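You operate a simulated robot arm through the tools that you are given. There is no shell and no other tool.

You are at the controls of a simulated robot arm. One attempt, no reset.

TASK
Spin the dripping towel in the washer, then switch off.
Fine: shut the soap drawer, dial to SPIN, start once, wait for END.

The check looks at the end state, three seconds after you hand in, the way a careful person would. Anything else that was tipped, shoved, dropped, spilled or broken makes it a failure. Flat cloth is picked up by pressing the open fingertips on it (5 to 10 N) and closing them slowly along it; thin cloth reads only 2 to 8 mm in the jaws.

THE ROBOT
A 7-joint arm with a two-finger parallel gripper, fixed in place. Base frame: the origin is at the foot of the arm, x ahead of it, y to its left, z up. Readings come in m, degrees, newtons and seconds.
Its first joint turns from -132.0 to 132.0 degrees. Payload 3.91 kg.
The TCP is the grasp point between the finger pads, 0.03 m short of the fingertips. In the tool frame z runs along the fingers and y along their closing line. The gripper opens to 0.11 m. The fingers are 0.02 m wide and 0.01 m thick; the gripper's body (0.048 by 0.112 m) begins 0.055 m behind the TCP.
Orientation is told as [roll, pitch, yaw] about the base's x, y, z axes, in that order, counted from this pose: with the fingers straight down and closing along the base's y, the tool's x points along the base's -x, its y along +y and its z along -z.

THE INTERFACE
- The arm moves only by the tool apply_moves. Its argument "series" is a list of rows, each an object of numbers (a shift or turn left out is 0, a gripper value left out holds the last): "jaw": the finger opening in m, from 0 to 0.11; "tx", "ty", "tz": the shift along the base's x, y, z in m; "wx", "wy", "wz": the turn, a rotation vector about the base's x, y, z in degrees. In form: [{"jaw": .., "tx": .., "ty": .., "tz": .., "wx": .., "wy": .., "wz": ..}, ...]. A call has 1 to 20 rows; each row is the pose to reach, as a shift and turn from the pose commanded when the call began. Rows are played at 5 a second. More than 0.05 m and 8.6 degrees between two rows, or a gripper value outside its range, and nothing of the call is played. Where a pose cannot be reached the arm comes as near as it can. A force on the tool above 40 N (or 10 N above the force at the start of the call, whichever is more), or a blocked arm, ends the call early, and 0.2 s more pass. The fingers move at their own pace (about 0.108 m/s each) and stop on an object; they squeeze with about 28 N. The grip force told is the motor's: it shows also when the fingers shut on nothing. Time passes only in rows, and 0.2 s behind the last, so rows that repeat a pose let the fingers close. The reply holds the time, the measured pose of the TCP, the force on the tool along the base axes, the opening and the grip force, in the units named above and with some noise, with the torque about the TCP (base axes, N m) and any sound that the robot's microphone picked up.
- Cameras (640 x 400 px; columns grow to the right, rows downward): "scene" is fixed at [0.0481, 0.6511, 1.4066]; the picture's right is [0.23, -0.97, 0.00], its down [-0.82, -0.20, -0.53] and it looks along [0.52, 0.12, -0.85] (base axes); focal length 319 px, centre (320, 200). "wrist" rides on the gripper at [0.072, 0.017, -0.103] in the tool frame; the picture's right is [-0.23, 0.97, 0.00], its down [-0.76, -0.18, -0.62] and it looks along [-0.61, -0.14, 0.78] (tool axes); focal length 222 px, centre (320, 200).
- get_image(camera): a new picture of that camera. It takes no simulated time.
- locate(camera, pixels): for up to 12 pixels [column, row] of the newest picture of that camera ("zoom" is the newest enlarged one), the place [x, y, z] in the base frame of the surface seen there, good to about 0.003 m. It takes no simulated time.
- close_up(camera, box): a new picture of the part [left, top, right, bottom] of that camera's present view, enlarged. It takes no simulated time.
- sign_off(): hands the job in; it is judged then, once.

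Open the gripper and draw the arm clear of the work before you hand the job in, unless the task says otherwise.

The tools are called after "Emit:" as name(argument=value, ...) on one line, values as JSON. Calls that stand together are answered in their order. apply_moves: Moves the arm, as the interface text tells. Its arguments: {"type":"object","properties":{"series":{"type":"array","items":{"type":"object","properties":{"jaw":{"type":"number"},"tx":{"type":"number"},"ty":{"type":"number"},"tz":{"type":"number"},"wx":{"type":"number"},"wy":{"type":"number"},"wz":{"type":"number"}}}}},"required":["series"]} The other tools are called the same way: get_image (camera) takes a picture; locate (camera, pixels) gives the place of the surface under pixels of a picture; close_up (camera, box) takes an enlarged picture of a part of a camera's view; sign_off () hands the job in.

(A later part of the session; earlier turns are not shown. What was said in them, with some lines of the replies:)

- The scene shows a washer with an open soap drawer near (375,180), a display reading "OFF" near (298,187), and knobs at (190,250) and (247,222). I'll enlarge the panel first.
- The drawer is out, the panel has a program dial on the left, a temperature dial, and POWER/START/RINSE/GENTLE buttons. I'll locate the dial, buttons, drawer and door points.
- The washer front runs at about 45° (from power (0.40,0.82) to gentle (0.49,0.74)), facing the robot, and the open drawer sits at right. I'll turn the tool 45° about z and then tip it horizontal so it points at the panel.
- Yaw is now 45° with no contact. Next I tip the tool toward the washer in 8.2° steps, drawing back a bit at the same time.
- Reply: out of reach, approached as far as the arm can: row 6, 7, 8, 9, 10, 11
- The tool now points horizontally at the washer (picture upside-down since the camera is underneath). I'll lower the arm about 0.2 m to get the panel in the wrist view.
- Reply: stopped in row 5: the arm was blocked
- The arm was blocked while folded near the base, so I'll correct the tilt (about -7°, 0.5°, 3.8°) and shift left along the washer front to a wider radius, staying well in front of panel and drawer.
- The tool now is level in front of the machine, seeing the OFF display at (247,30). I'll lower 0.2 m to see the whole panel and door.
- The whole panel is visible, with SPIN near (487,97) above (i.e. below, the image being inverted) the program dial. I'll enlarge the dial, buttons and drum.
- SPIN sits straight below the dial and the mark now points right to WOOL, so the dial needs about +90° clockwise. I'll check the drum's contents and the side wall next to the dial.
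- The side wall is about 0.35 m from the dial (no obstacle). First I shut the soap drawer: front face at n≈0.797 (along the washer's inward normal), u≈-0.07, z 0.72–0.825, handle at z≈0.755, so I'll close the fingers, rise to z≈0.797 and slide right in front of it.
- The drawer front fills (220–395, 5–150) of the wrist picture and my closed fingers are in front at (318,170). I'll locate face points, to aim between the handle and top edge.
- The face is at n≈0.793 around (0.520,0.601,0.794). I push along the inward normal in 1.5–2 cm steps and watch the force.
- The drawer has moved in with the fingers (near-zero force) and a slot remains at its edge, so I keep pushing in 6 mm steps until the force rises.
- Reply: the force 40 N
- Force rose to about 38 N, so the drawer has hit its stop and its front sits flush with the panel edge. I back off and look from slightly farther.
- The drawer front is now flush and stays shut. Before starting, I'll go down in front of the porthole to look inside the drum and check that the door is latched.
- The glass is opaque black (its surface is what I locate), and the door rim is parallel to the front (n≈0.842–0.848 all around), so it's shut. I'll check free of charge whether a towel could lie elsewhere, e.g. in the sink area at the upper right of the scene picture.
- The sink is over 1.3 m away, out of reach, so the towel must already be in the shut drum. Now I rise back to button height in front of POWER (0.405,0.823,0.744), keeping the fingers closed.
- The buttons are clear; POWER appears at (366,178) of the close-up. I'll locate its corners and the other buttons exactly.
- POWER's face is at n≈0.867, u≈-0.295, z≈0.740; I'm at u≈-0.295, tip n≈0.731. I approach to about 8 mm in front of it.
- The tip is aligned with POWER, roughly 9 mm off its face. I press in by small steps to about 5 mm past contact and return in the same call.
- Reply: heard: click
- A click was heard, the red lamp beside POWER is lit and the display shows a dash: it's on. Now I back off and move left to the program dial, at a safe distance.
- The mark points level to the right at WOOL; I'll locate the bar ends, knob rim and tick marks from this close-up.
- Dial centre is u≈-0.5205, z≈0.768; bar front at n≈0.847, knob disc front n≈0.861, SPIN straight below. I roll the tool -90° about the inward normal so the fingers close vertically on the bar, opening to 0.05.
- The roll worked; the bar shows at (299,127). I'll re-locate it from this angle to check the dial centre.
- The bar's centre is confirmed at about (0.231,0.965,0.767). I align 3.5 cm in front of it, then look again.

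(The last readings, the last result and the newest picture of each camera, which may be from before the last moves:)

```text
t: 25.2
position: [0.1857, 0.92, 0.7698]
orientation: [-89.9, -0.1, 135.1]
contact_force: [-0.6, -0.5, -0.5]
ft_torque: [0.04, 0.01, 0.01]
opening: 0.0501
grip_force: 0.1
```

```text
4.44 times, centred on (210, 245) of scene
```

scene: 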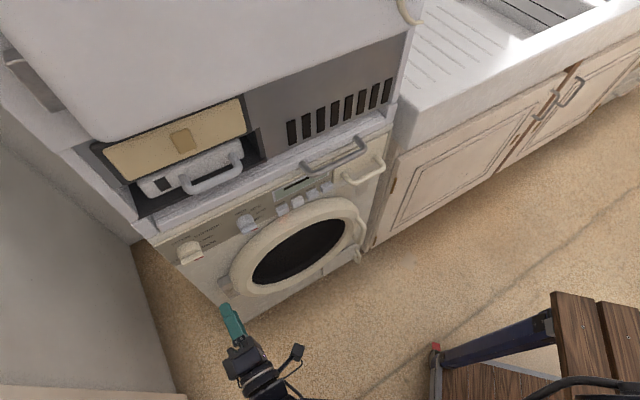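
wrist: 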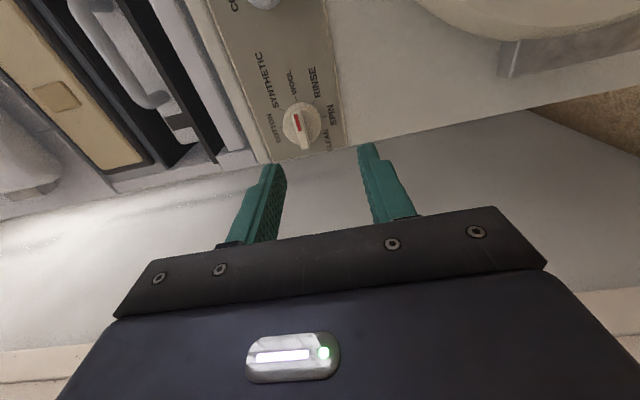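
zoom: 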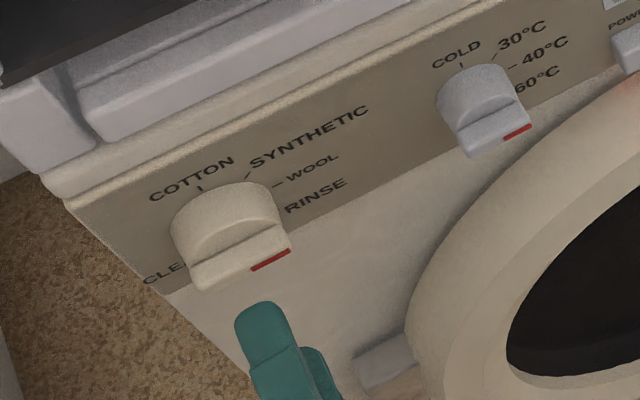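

The fingers straddle the bar. I advance 4.3 cm with a 1.5 mm drop so the fingertips sit either side of the bar, just short of the disc, then close.

Emit:
apply_moves(series=[{"tx": 0.015, "ty": 0.015, "tz": -0.0015}, {"tx": 0.024, "ty": 0.024, "tz": -0.0015}, {"tx": 0.0305, "ty": 0.0305, "tz": -0.0015}, {"tx": 0.0305, "ty": 0.0305, "tz": -0.0015, "jaw": 0.03}, {"tx": 0.0305, "ty": 0.0305, "tz": -0.0015, "jaw": 0.022}, {"tx": 0.0305, "ty": 0.0305, "tz": -0.0015, "jaw": 0.016}, {"tx": 0.0305, "ty": 0.0305, "tz": -0.0015, "jaw": 0.01}, {"tx": 0.0305, "ty": 0.0305, "tz": -0.0015, "jaw": 0.005}])

Emit:
get_image(camera="wrist")

Emit:
close_up(camera="scene", box=[140, 200, 280, 290])

```text
t: 27.0
position: [0.2159, 0.9498, 0.7679]
orientation: [-90.1, -0.1, 135.0]
contact_force: [-0.8, -1.1, 4.8]
ft_torque: [0.09, -0.06, -0.21]
opening: 0.0123
grip_force: 44.9
```

```text
taken
```

wrist: 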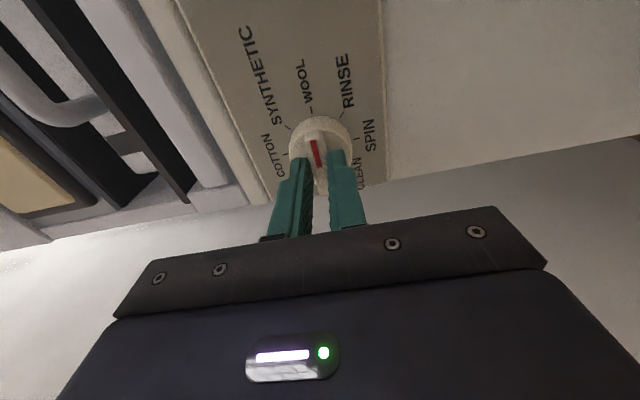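

```text
4.44 times, centred on (210, 245) of scene
```

zoom: 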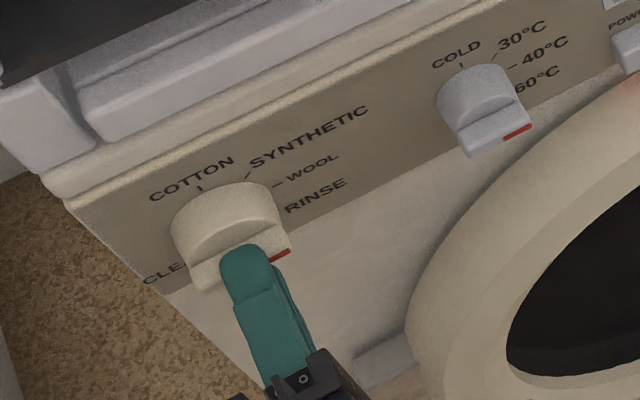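

The fingers hold the bar (12.3 mm opening). I turn +45° about the inward normal (clockwise seen from the front) first and check.

Emit:
apply_moves(series=[{"wx": 5.3, "wy": 5.3}, {"wx": 10.6, "wy": 10.6}, {"wx": 15.9, "wy": 15.9}, {"wx": 21.2, "wy": 21.2}, {"wx": 26.5, "wy": 26.5}, {"wx": 31.82, "wy": 31.82}])

Emit:
get_image(camera="wrist")

Emit:
close_up(camera="scene", box=[140, 150, 340, 275])

```text
t: 28.4
position: [0.2155, 0.9485, 0.7667]
orientation: [-90.0, -45.1, 135.1]
contact_force: [3.9, 22.3, -0.3]
ft_torque: [0.24, -0.28, 0.69]
opening: 0.0119
grip_force: 44.5
```

```text
taken
```

wrist: 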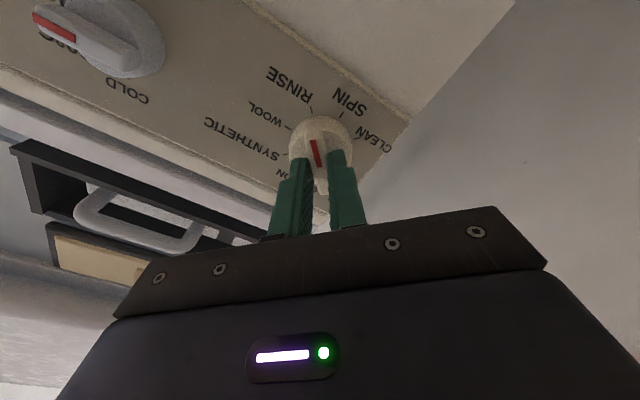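

```text
3.20 times, centred on (240, 212) of scene
```

zoom: 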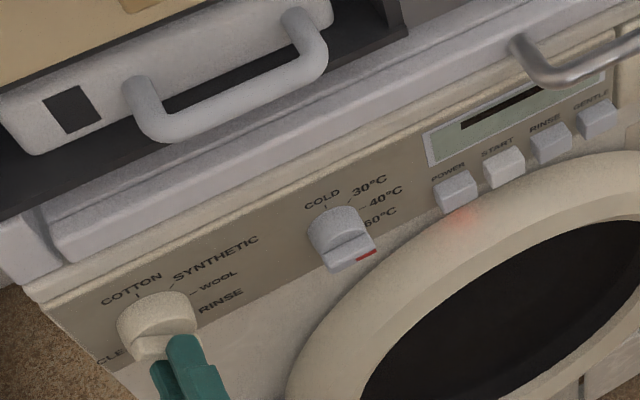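

The bar follows to RINSE with a sideways load of about 22 N along +y, so I'll yield 2 mm that way and turn the remaining 45° to SPIN.

Emit:
apply_moves(series=[{"ty": 0.002}, {"ty": 0.002, "wx": 5.3, "wy": 5.3}, {"ty": 0.002, "wx": 10.6, "wy": 10.6}, {"ty": 0.002, "wx": 15.9, "wy": 15.9}, {"ty": 0.002, "wx": 21.2, "wy": 21.2}, {"ty": 0.002, "wx": 26.5, "wy": 26.5}, {"ty": 0.002, "wx": 31.82, "wy": 31.82}])

Emit:
get_image(camera="wrist")

Emit:
close_up(camera="scene", box=[140, 150, 340, 275])

```text
t: 29.5
position: [0.2154, 0.9497, 0.7663]
orientation: [-90.2, -68.3, 135.1]
contact_force: [-2.0, -19.6, 6.4]
ft_torque: [-0.22, 0.27, -0.64]
opening: 0.0119
grip_force: 44.8
stopped in row 5: the force on the tool passed its limit at 41 N (the readings are from after the stop); the commanded pose is now the measured one
```

```text
taken
```

wrist: 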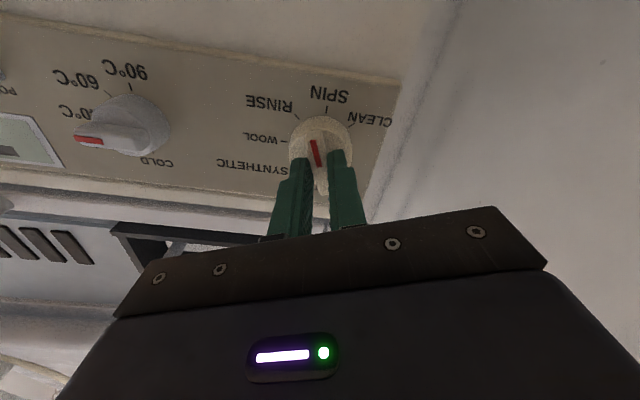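

```text
3.20 times, centred on (240, 212) of scene
```

zoom: 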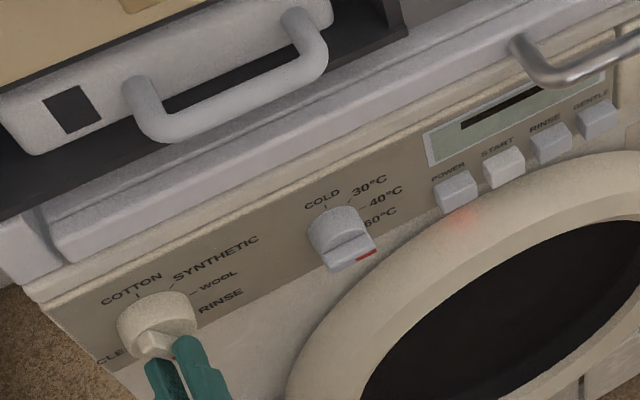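

The load flipped to -20 N along y, so 2 mm was too much; the dial is now between RINSE and SPIN (tool at -68°). I give back 1 mm and turn slowly further.

Emit:
apply_moves(series=[{"ty": -0.001}, {"ty": -0.001}, {"ty": -0.001, "wx": 2, "wy": 2}])

```text
t: 30.3
position: [0.2147, 0.9506, 0.7661]
orientation: [-90.2, -71.2, 135.1]
contact_force: [-2.4, 4.6, 4.3]
ft_torque: [0.49, -0.52, 0.36]
opening: 0.0117
grip_force: 44.8
```

Load is now only about 5 N with the tool at -71°. I continue in 4° steps toward -90°.

Emit:
apply_moves(series=[{"wx": 3, "wy": 3}, {"wx": 6, "wy": 6}, {"wx": 9, "wy": 9}, {"wx": 11.5, "wy": 11.5}, {"wx": 13.3, "wy": 13.3}])

Emit:
get_image(camera="wrist")

Emit:
close_up(camera="scene", box=[140, 150, 340, 275])

```text
t: 31.5
position: [0.214, 0.9503, 0.7667]
orientation: [102.7, -89.9, -57.7]
contact_force: [-3.4, 37.1, 6.3]
ft_torque: [-0.66, 0.61, 0.75]
opening: 0.0118
grip_force: 45.6
```

```text
taken
```

wrist: 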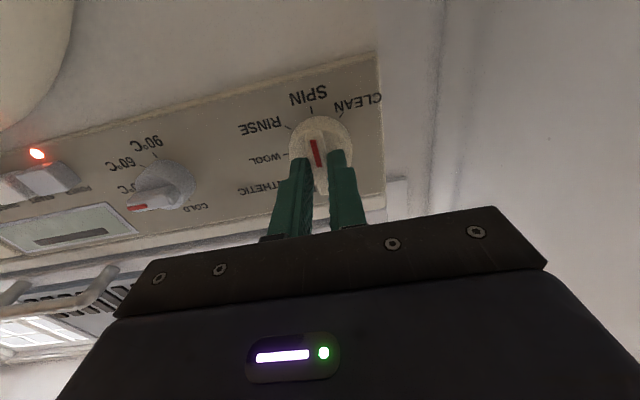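

```text
3.20 times, centred on (240, 212) of scene
```

zoom: 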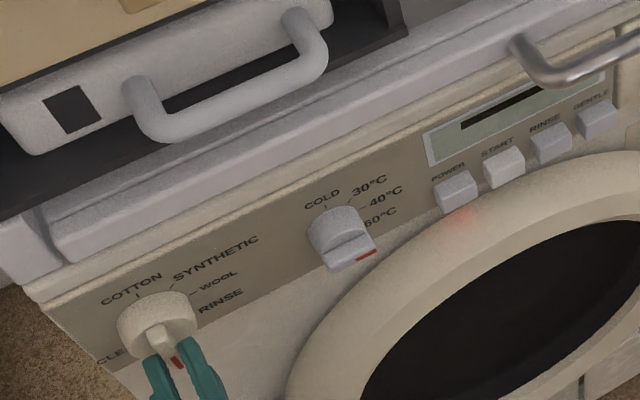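

The tool reads vertical pitch -89.9 and the bar is vertical, mark pointing to SPIN. I open the jaws gently to release, wait, then back straight out.

Emit:
apply_moves(series=[{"jaw": 0.02}, {"jaw": 0.035}, {"jaw": 0.05}, {"jaw": 0.05}, {"tx": -0.02, "ty": -0.02}, {"tx": -0.05, "ty": -0.05}, {"tx": -0.08, "ty": -0.08}, {"tx": -0.1, "ty": -0.1}])

Emit:
get_image(camera="wrist")

Emit:
close_up(camera="wrist", box=[240, 40, 440, 170])

Emit:
close_up(camera="scene", box=[140, 150, 340, 275])

```text
t: 33.3
position: [0.1159, 0.8471, 0.7649]
orientation: [-64.9, -89.8, 109.8]
contact_force: [-0.4, -0.1, 0.4]
ft_torque: [0.02, 0.01, -0.02]
opening: 0.0496
grip_force: 0.0
```

```text
taken
```

wrist: 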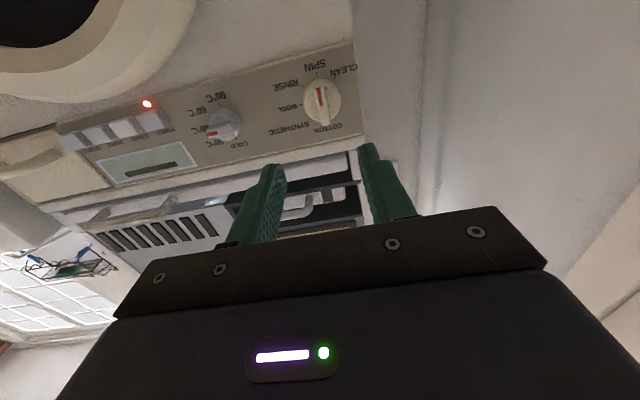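

```text
3.08 times, centred on (340, 105) of wrist
```

zoom: 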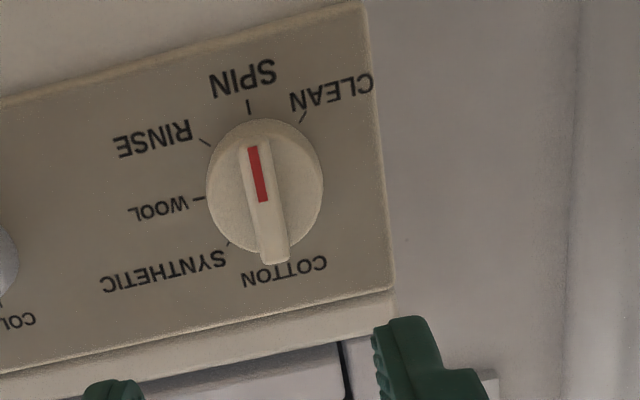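

```text
3.20 times, centred on (240, 212) of scene
```

zoom: 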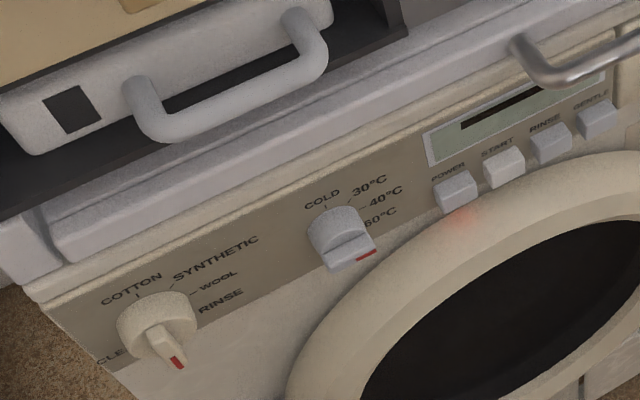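

The red mark now points at SPIN's tick. I close the fingers and move right to stand in front of START (0.433,0.793,0.740).

Emit:
apply_moves(series=[{"jaw": 0, "tx": 0.033, "ty": -0.0287, "tz": -0.005}, {"jaw": 0, "tx": 0.066, "ty": -0.0574, "tz": -0.01}, {"tx": 0.0995, "ty": -0.086, "tz": -0.015}, {"tx": 0.133, "ty": -0.115, "tz": -0.02}, {"tx": 0.166, "ty": -0.1435, "tz": -0.0245}, {"tx": 0.199, "ty": -0.172, "tz": -0.0245}, {"tx": 0.199, "ty": -0.172, "tz": -0.0245}])

Emit:
close_up(camera="wrist", box=[160, 20, 440, 200])

```text
t: 34.9
position: [0.3143, 0.6781, 0.7417]
orientation: [-30.2, -90.0, 75.1]
contact_force: [-0.5, -0.3, 0.1]
ft_torque: [-0.02, 0.0, 0.0]
opening: 0.0
grip_force: 28.1
```

```text
2.22 times, centred on (300, 110) of wrist
```

zoom: 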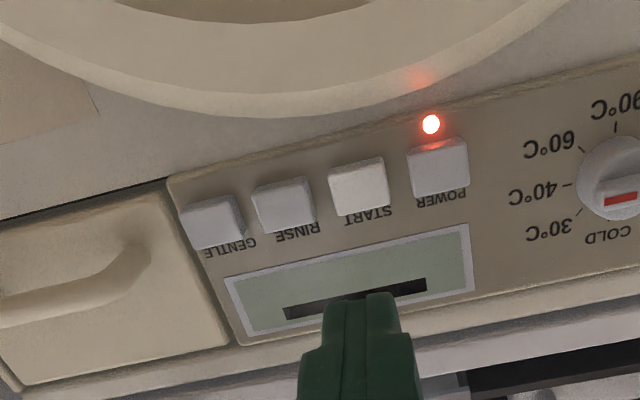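

START shows at (358,185) in this close-up; I'll pin down its face.

Emit:
locate(camera="zoom", pixels=[[335, 175], [380, 163], [386, 203], [340, 211], [358, 188], [440, 170]])

```text
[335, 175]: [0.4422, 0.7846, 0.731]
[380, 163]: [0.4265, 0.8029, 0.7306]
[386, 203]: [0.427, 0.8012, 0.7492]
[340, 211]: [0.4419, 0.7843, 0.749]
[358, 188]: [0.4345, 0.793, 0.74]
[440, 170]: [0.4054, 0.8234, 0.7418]
```

START's face centre is (0.434,0.793,0.740). I approach to about 9 mm in front with a 3.5 mm rightward correction.

Emit:
apply_moves(series=[{"tx": 0.0325, "ty": 0.0275, "tz": -0.0015}, {"tx": 0.0625, "ty": 0.0575, "tz": -0.0015}, {"tx": 0.092, "ty": 0.087, "tz": -0.0015}, {"tx": 0.092, "ty": 0.087, "tz": -0.0015}])

Emit:
get_image(camera="wrist")

```text
t: 35.9
position: [0.4071, 0.7646, 0.7403]
orientation: [-51.9, -90.0, 96.9]
contact_force: [-0.3, -0.5, -0.4]
ft_torque: [0.06, -0.01, -0.01]
opening: 0.0001
grip_force: 28.1
```

```text
taken
```

wrist: 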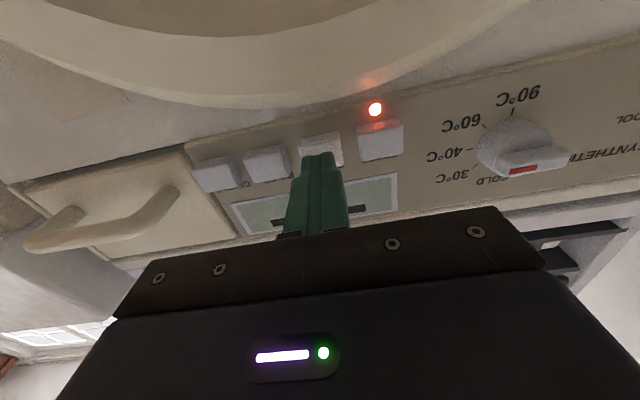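

Aligned with START at 9 mm. I press exactly as with POWER, once, and withdraw in the same call.

Emit:
apply_moves(series=[{"tx": 0.0045, "ty": 0.0045}, {"tx": 0.007, "ty": 0.007}, {"tx": 0.009, "ty": 0.009}, {"tx": 0.0105, "ty": 0.0105}, {"tx": 0.0, "ty": 0.0}, {"tx": -0.02, "ty": -0.02}])

Emit:
get_image(camera="wrist")

Emit:
close_up(camera="scene", box=[220, 150, 380, 250])

```text
t: 37.3
position: [0.3863, 0.7435, 0.7395]
orientation: [8.9, -90.0, 36.0]
contact_force: [0.6, -0.4, 1.0]
ft_torque: [0.01, 0.0, 0.0]
opening: 0.0
grip_force: 28.4
heard: click
```

```text
taken
```

wrist: 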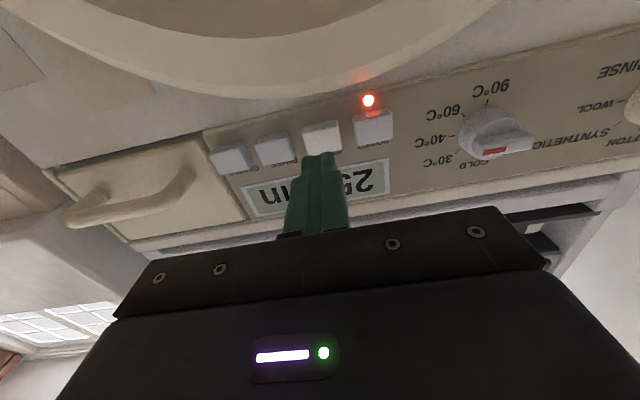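

```text
4.00 times, centred on (300, 200) of scene
```

zoom: 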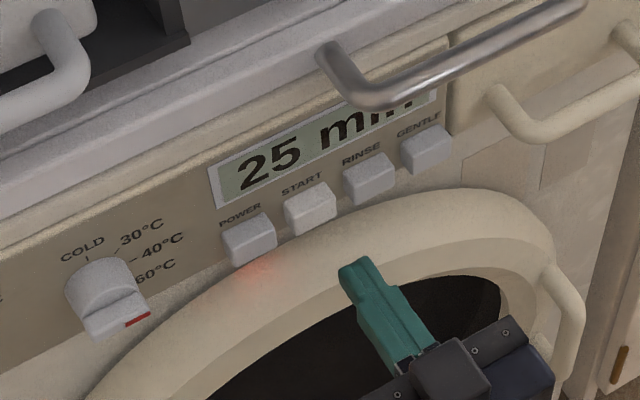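

The cycle runs: the display shows "25 min". I back off in front of POWER and let time pass.

Emit:
apply_moves(series=[{"tx": -0.03, "ty": -0.03}, {"tx": -0.06, "ty": -0.06}, {"tx": -0.09, "ty": -0.032}, {"tx": -0.098, "ty": -0.04}, {"tx": -0.098, "ty": -0.04}, {"tx": -0.098, "ty": -0.04}, {"tx": -0.098, "ty": -0.04}, {"tx": -0.098, "ty": -0.04}, {"tx": -0.098, "ty": -0.04}, {"tx": -0.098, "ty": -0.04}, {"tx": -0.098, "ty": -0.04}, {"tx": -0.098, "ty": -0.04}, {"tx": -0.098, "ty": -0.04}, {"tx": -0.098, "ty": -0.04}, {"tx": -0.098, "ty": -0.04}, {"tx": -0.098, "ty": -0.04}, {"tx": -0.098, "ty": -0.04}, {"tx": -0.098, "ty": -0.04}, {"tx": -0.098, "ty": -0.04}, {"tx": -0.098, "ty": -0.04}])

Emit:
get_image(camera="wrist")

Emit:
close_up(camera="scene", box=[140, 150, 380, 300])

```text
t: 41.5
position: [0.2874, 0.7039, 0.7392]
orientation: [-45.2, -89.9, 90.0]
contact_force: [-0.2, -0.1, -0.5]
ft_torque: [0.0, -0.01, 0.0]
opening: 0.0
grip_force: 28.6
```

```text
taken
```

wrist: 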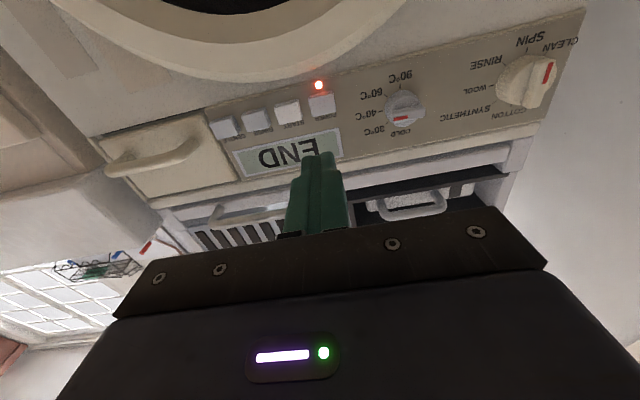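

```text
2.67 times, centred on (260, 225) of scene
```

zoom: 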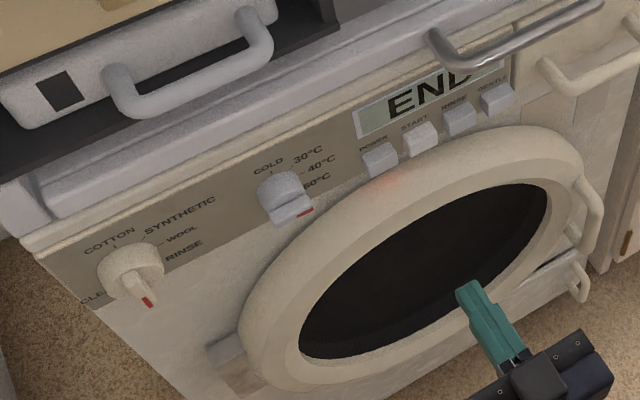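

The display shows END. I'm in front of POWER again at the same pose as before, so I approach and press it once the same way to switch off.

Emit:
apply_moves(series=[{"tx": 0.03, "ty": 0.03, "tz": 0.0005}, {"tx": 0.06, "ty": 0.06, "tz": 0.0005}, {"tx": 0.09, "ty": 0.09, "tz": 0.0005}, {"tx": 0.09, "ty": 0.09, "tz": 0.0005}])

Emit:
get_image(camera="wrist")

```text
t: 42.5
position: [0.3776, 0.7935, 0.7386]
orientation: [-53.2, -89.9, 98.2]
contact_force: [-0.6, -0.1, -0.1]
ft_torque: [0.0, 0.03, 0.02]
opening: 0.0
grip_force: 28.1
```

```text
taken
```

wrist: 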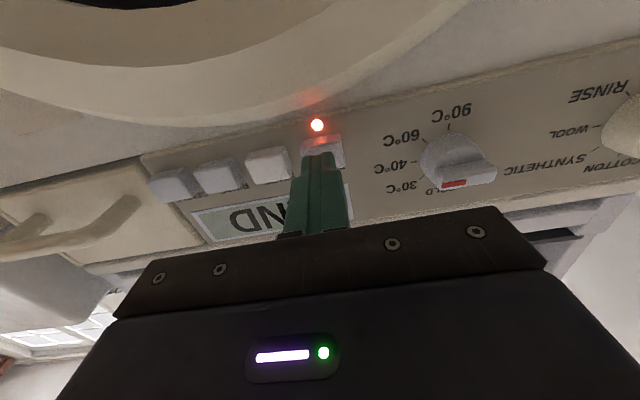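

Aligned with POWER at the same distance as the first time. I press once and withdraw.

Emit:
apply_moves(series=[{"tx": 0.0045, "ty": 0.0045}, {"tx": 0.007, "ty": 0.007}, {"tx": 0.009, "ty": 0.009}, {"tx": 0.0105, "ty": 0.0105}, {"tx": 0.0, "ty": 0.0}, {"tx": -0.02, "ty": -0.02}, {"tx": -0.05, "ty": -0.05}, {"tx": -0.08, "ty": -0.08}])

Emit:
get_image(camera="wrist")

Emit:
close_up(camera="scene", box=[140, 130, 420, 305])

```text
t: 44.3
position: [0.2985, 0.7153, 0.7404]
orientation: [-137.5, -90.0, -177.4]
contact_force: [-0.2, -0.4, 0.3]
ft_torque: [-0.04, -0.03, -0.01]
opening: 0.0001
grip_force: 27.4
heard: click
```

```text
taken
```

wrist: 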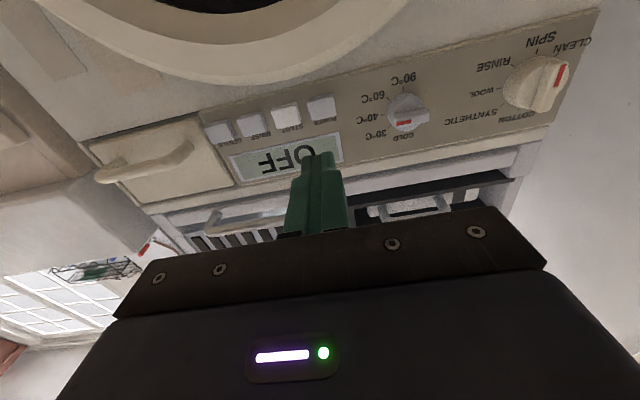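

```text
2.29 times, centred on (280, 218) of scene
```

zoom: 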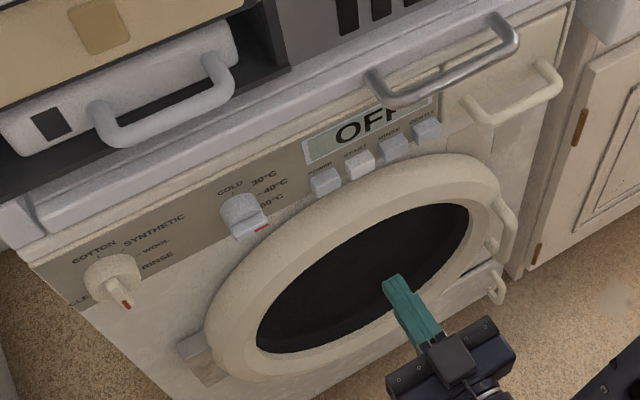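

The display reads OFF, the lamp is out, drawer shut, dial on SPIN, temperature dial untouched. I open the gripper and draw back clear.

Emit:
apply_moves(series=[{"tx": -0.025, "ty": -0.025, "jaw": 0.05}, {"tx": -0.05, "ty": -0.05, "jaw": 0.1}, {"tx": -0.05, "ty": -0.05, "jaw": 0.1}, {"tx": -0.05, "ty": -0.05, "jaw": 0.1}])

Emit:
get_image(camera="scene")

Emit:
close_up(camera="wrist", box=[80, 0, 620, 220])

```text
t: 45.3
position: [0.249, 0.6659, 0.7392]
orientation: [-35.6, -90.0, 80.5]
contact_force: [-0.3, 0.7, -0.8]
ft_torque: [-0.02, -0.02, -0.01]
opening: 0.0999
grip_force: 0.1
```

```text
taken
```

scene: 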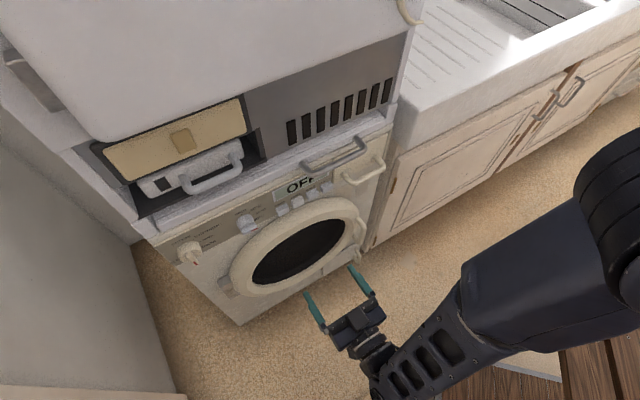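

```text
1.19 times, centred on (350, 110) of wrist
```

zoom: 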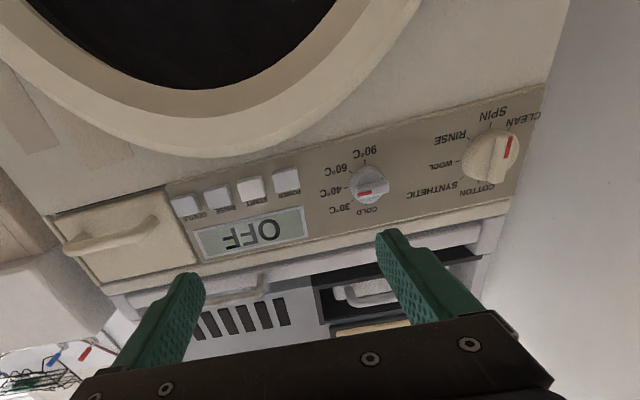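

Everything reads as wanted: OFF, drawer shut, mark at SPIN. The arm hides the step stool at lower right, so I raise the hand and check that it stands as before (red cap at (436,347)).

Emit:
apply_moves(series=[{"tz": 0.045}, {"tz": 0.09}, {"tz": 0.135}, {"tz": 0.17}, {"tz": 0.17, "tx": 0.03, "ty": -0.03}, {"tz": 0.17, "tx": 0.06, "ty": -0.06}, {"tz": 0.17, "tx": 0.09, "ty": -0.09}])

Emit:
get_image(camera="scene")

```text
t: 46.9
position: [0.3381, 0.5735, 0.9113]
orientation: [-37.5, -90.0, 82.5]
contact_force: [-0.9, 0.6, 0.0]
ft_torque: [0.03, -0.01, -0.02]
opening: 0.0999
grip_force: 0.1
```

```text
taken
```

scene: 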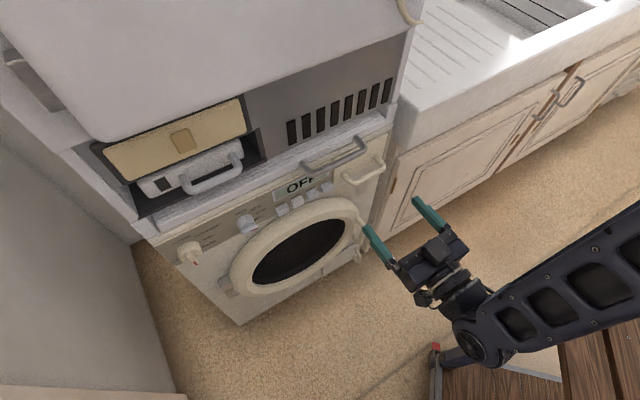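

The stool's red cap is still at (436,347), the washer reads OFF with the drawer shut and the dial on SPIN, and the open gripper is clear. I hand in.

Emit:
sign_off()

```text
The job is handed in.
```

The spin cycle ran to END and the washer is switched off; I've handed the job in.

- **Soap drawer:** pushed shut until it hit its stop, and it stayed flush.
- **Dial:** turned from WOOL to SPIN; the temperature dial was not touched.
- **Start:** pressed once, with one click. The display showed "25 min" and then END.
- **Power:** pressed once to switch on and once after END. The display now reads OFF and the lamp is out.
- **Towel:** I did not see it, because the door glass is opaque. I took it to be in the drum already: the door looked shut, I saw no towel anywhere else, and the sink is out of the arm's reach.

The gripper is open and clear of the washer. The last scene picture shows nothing else moved.
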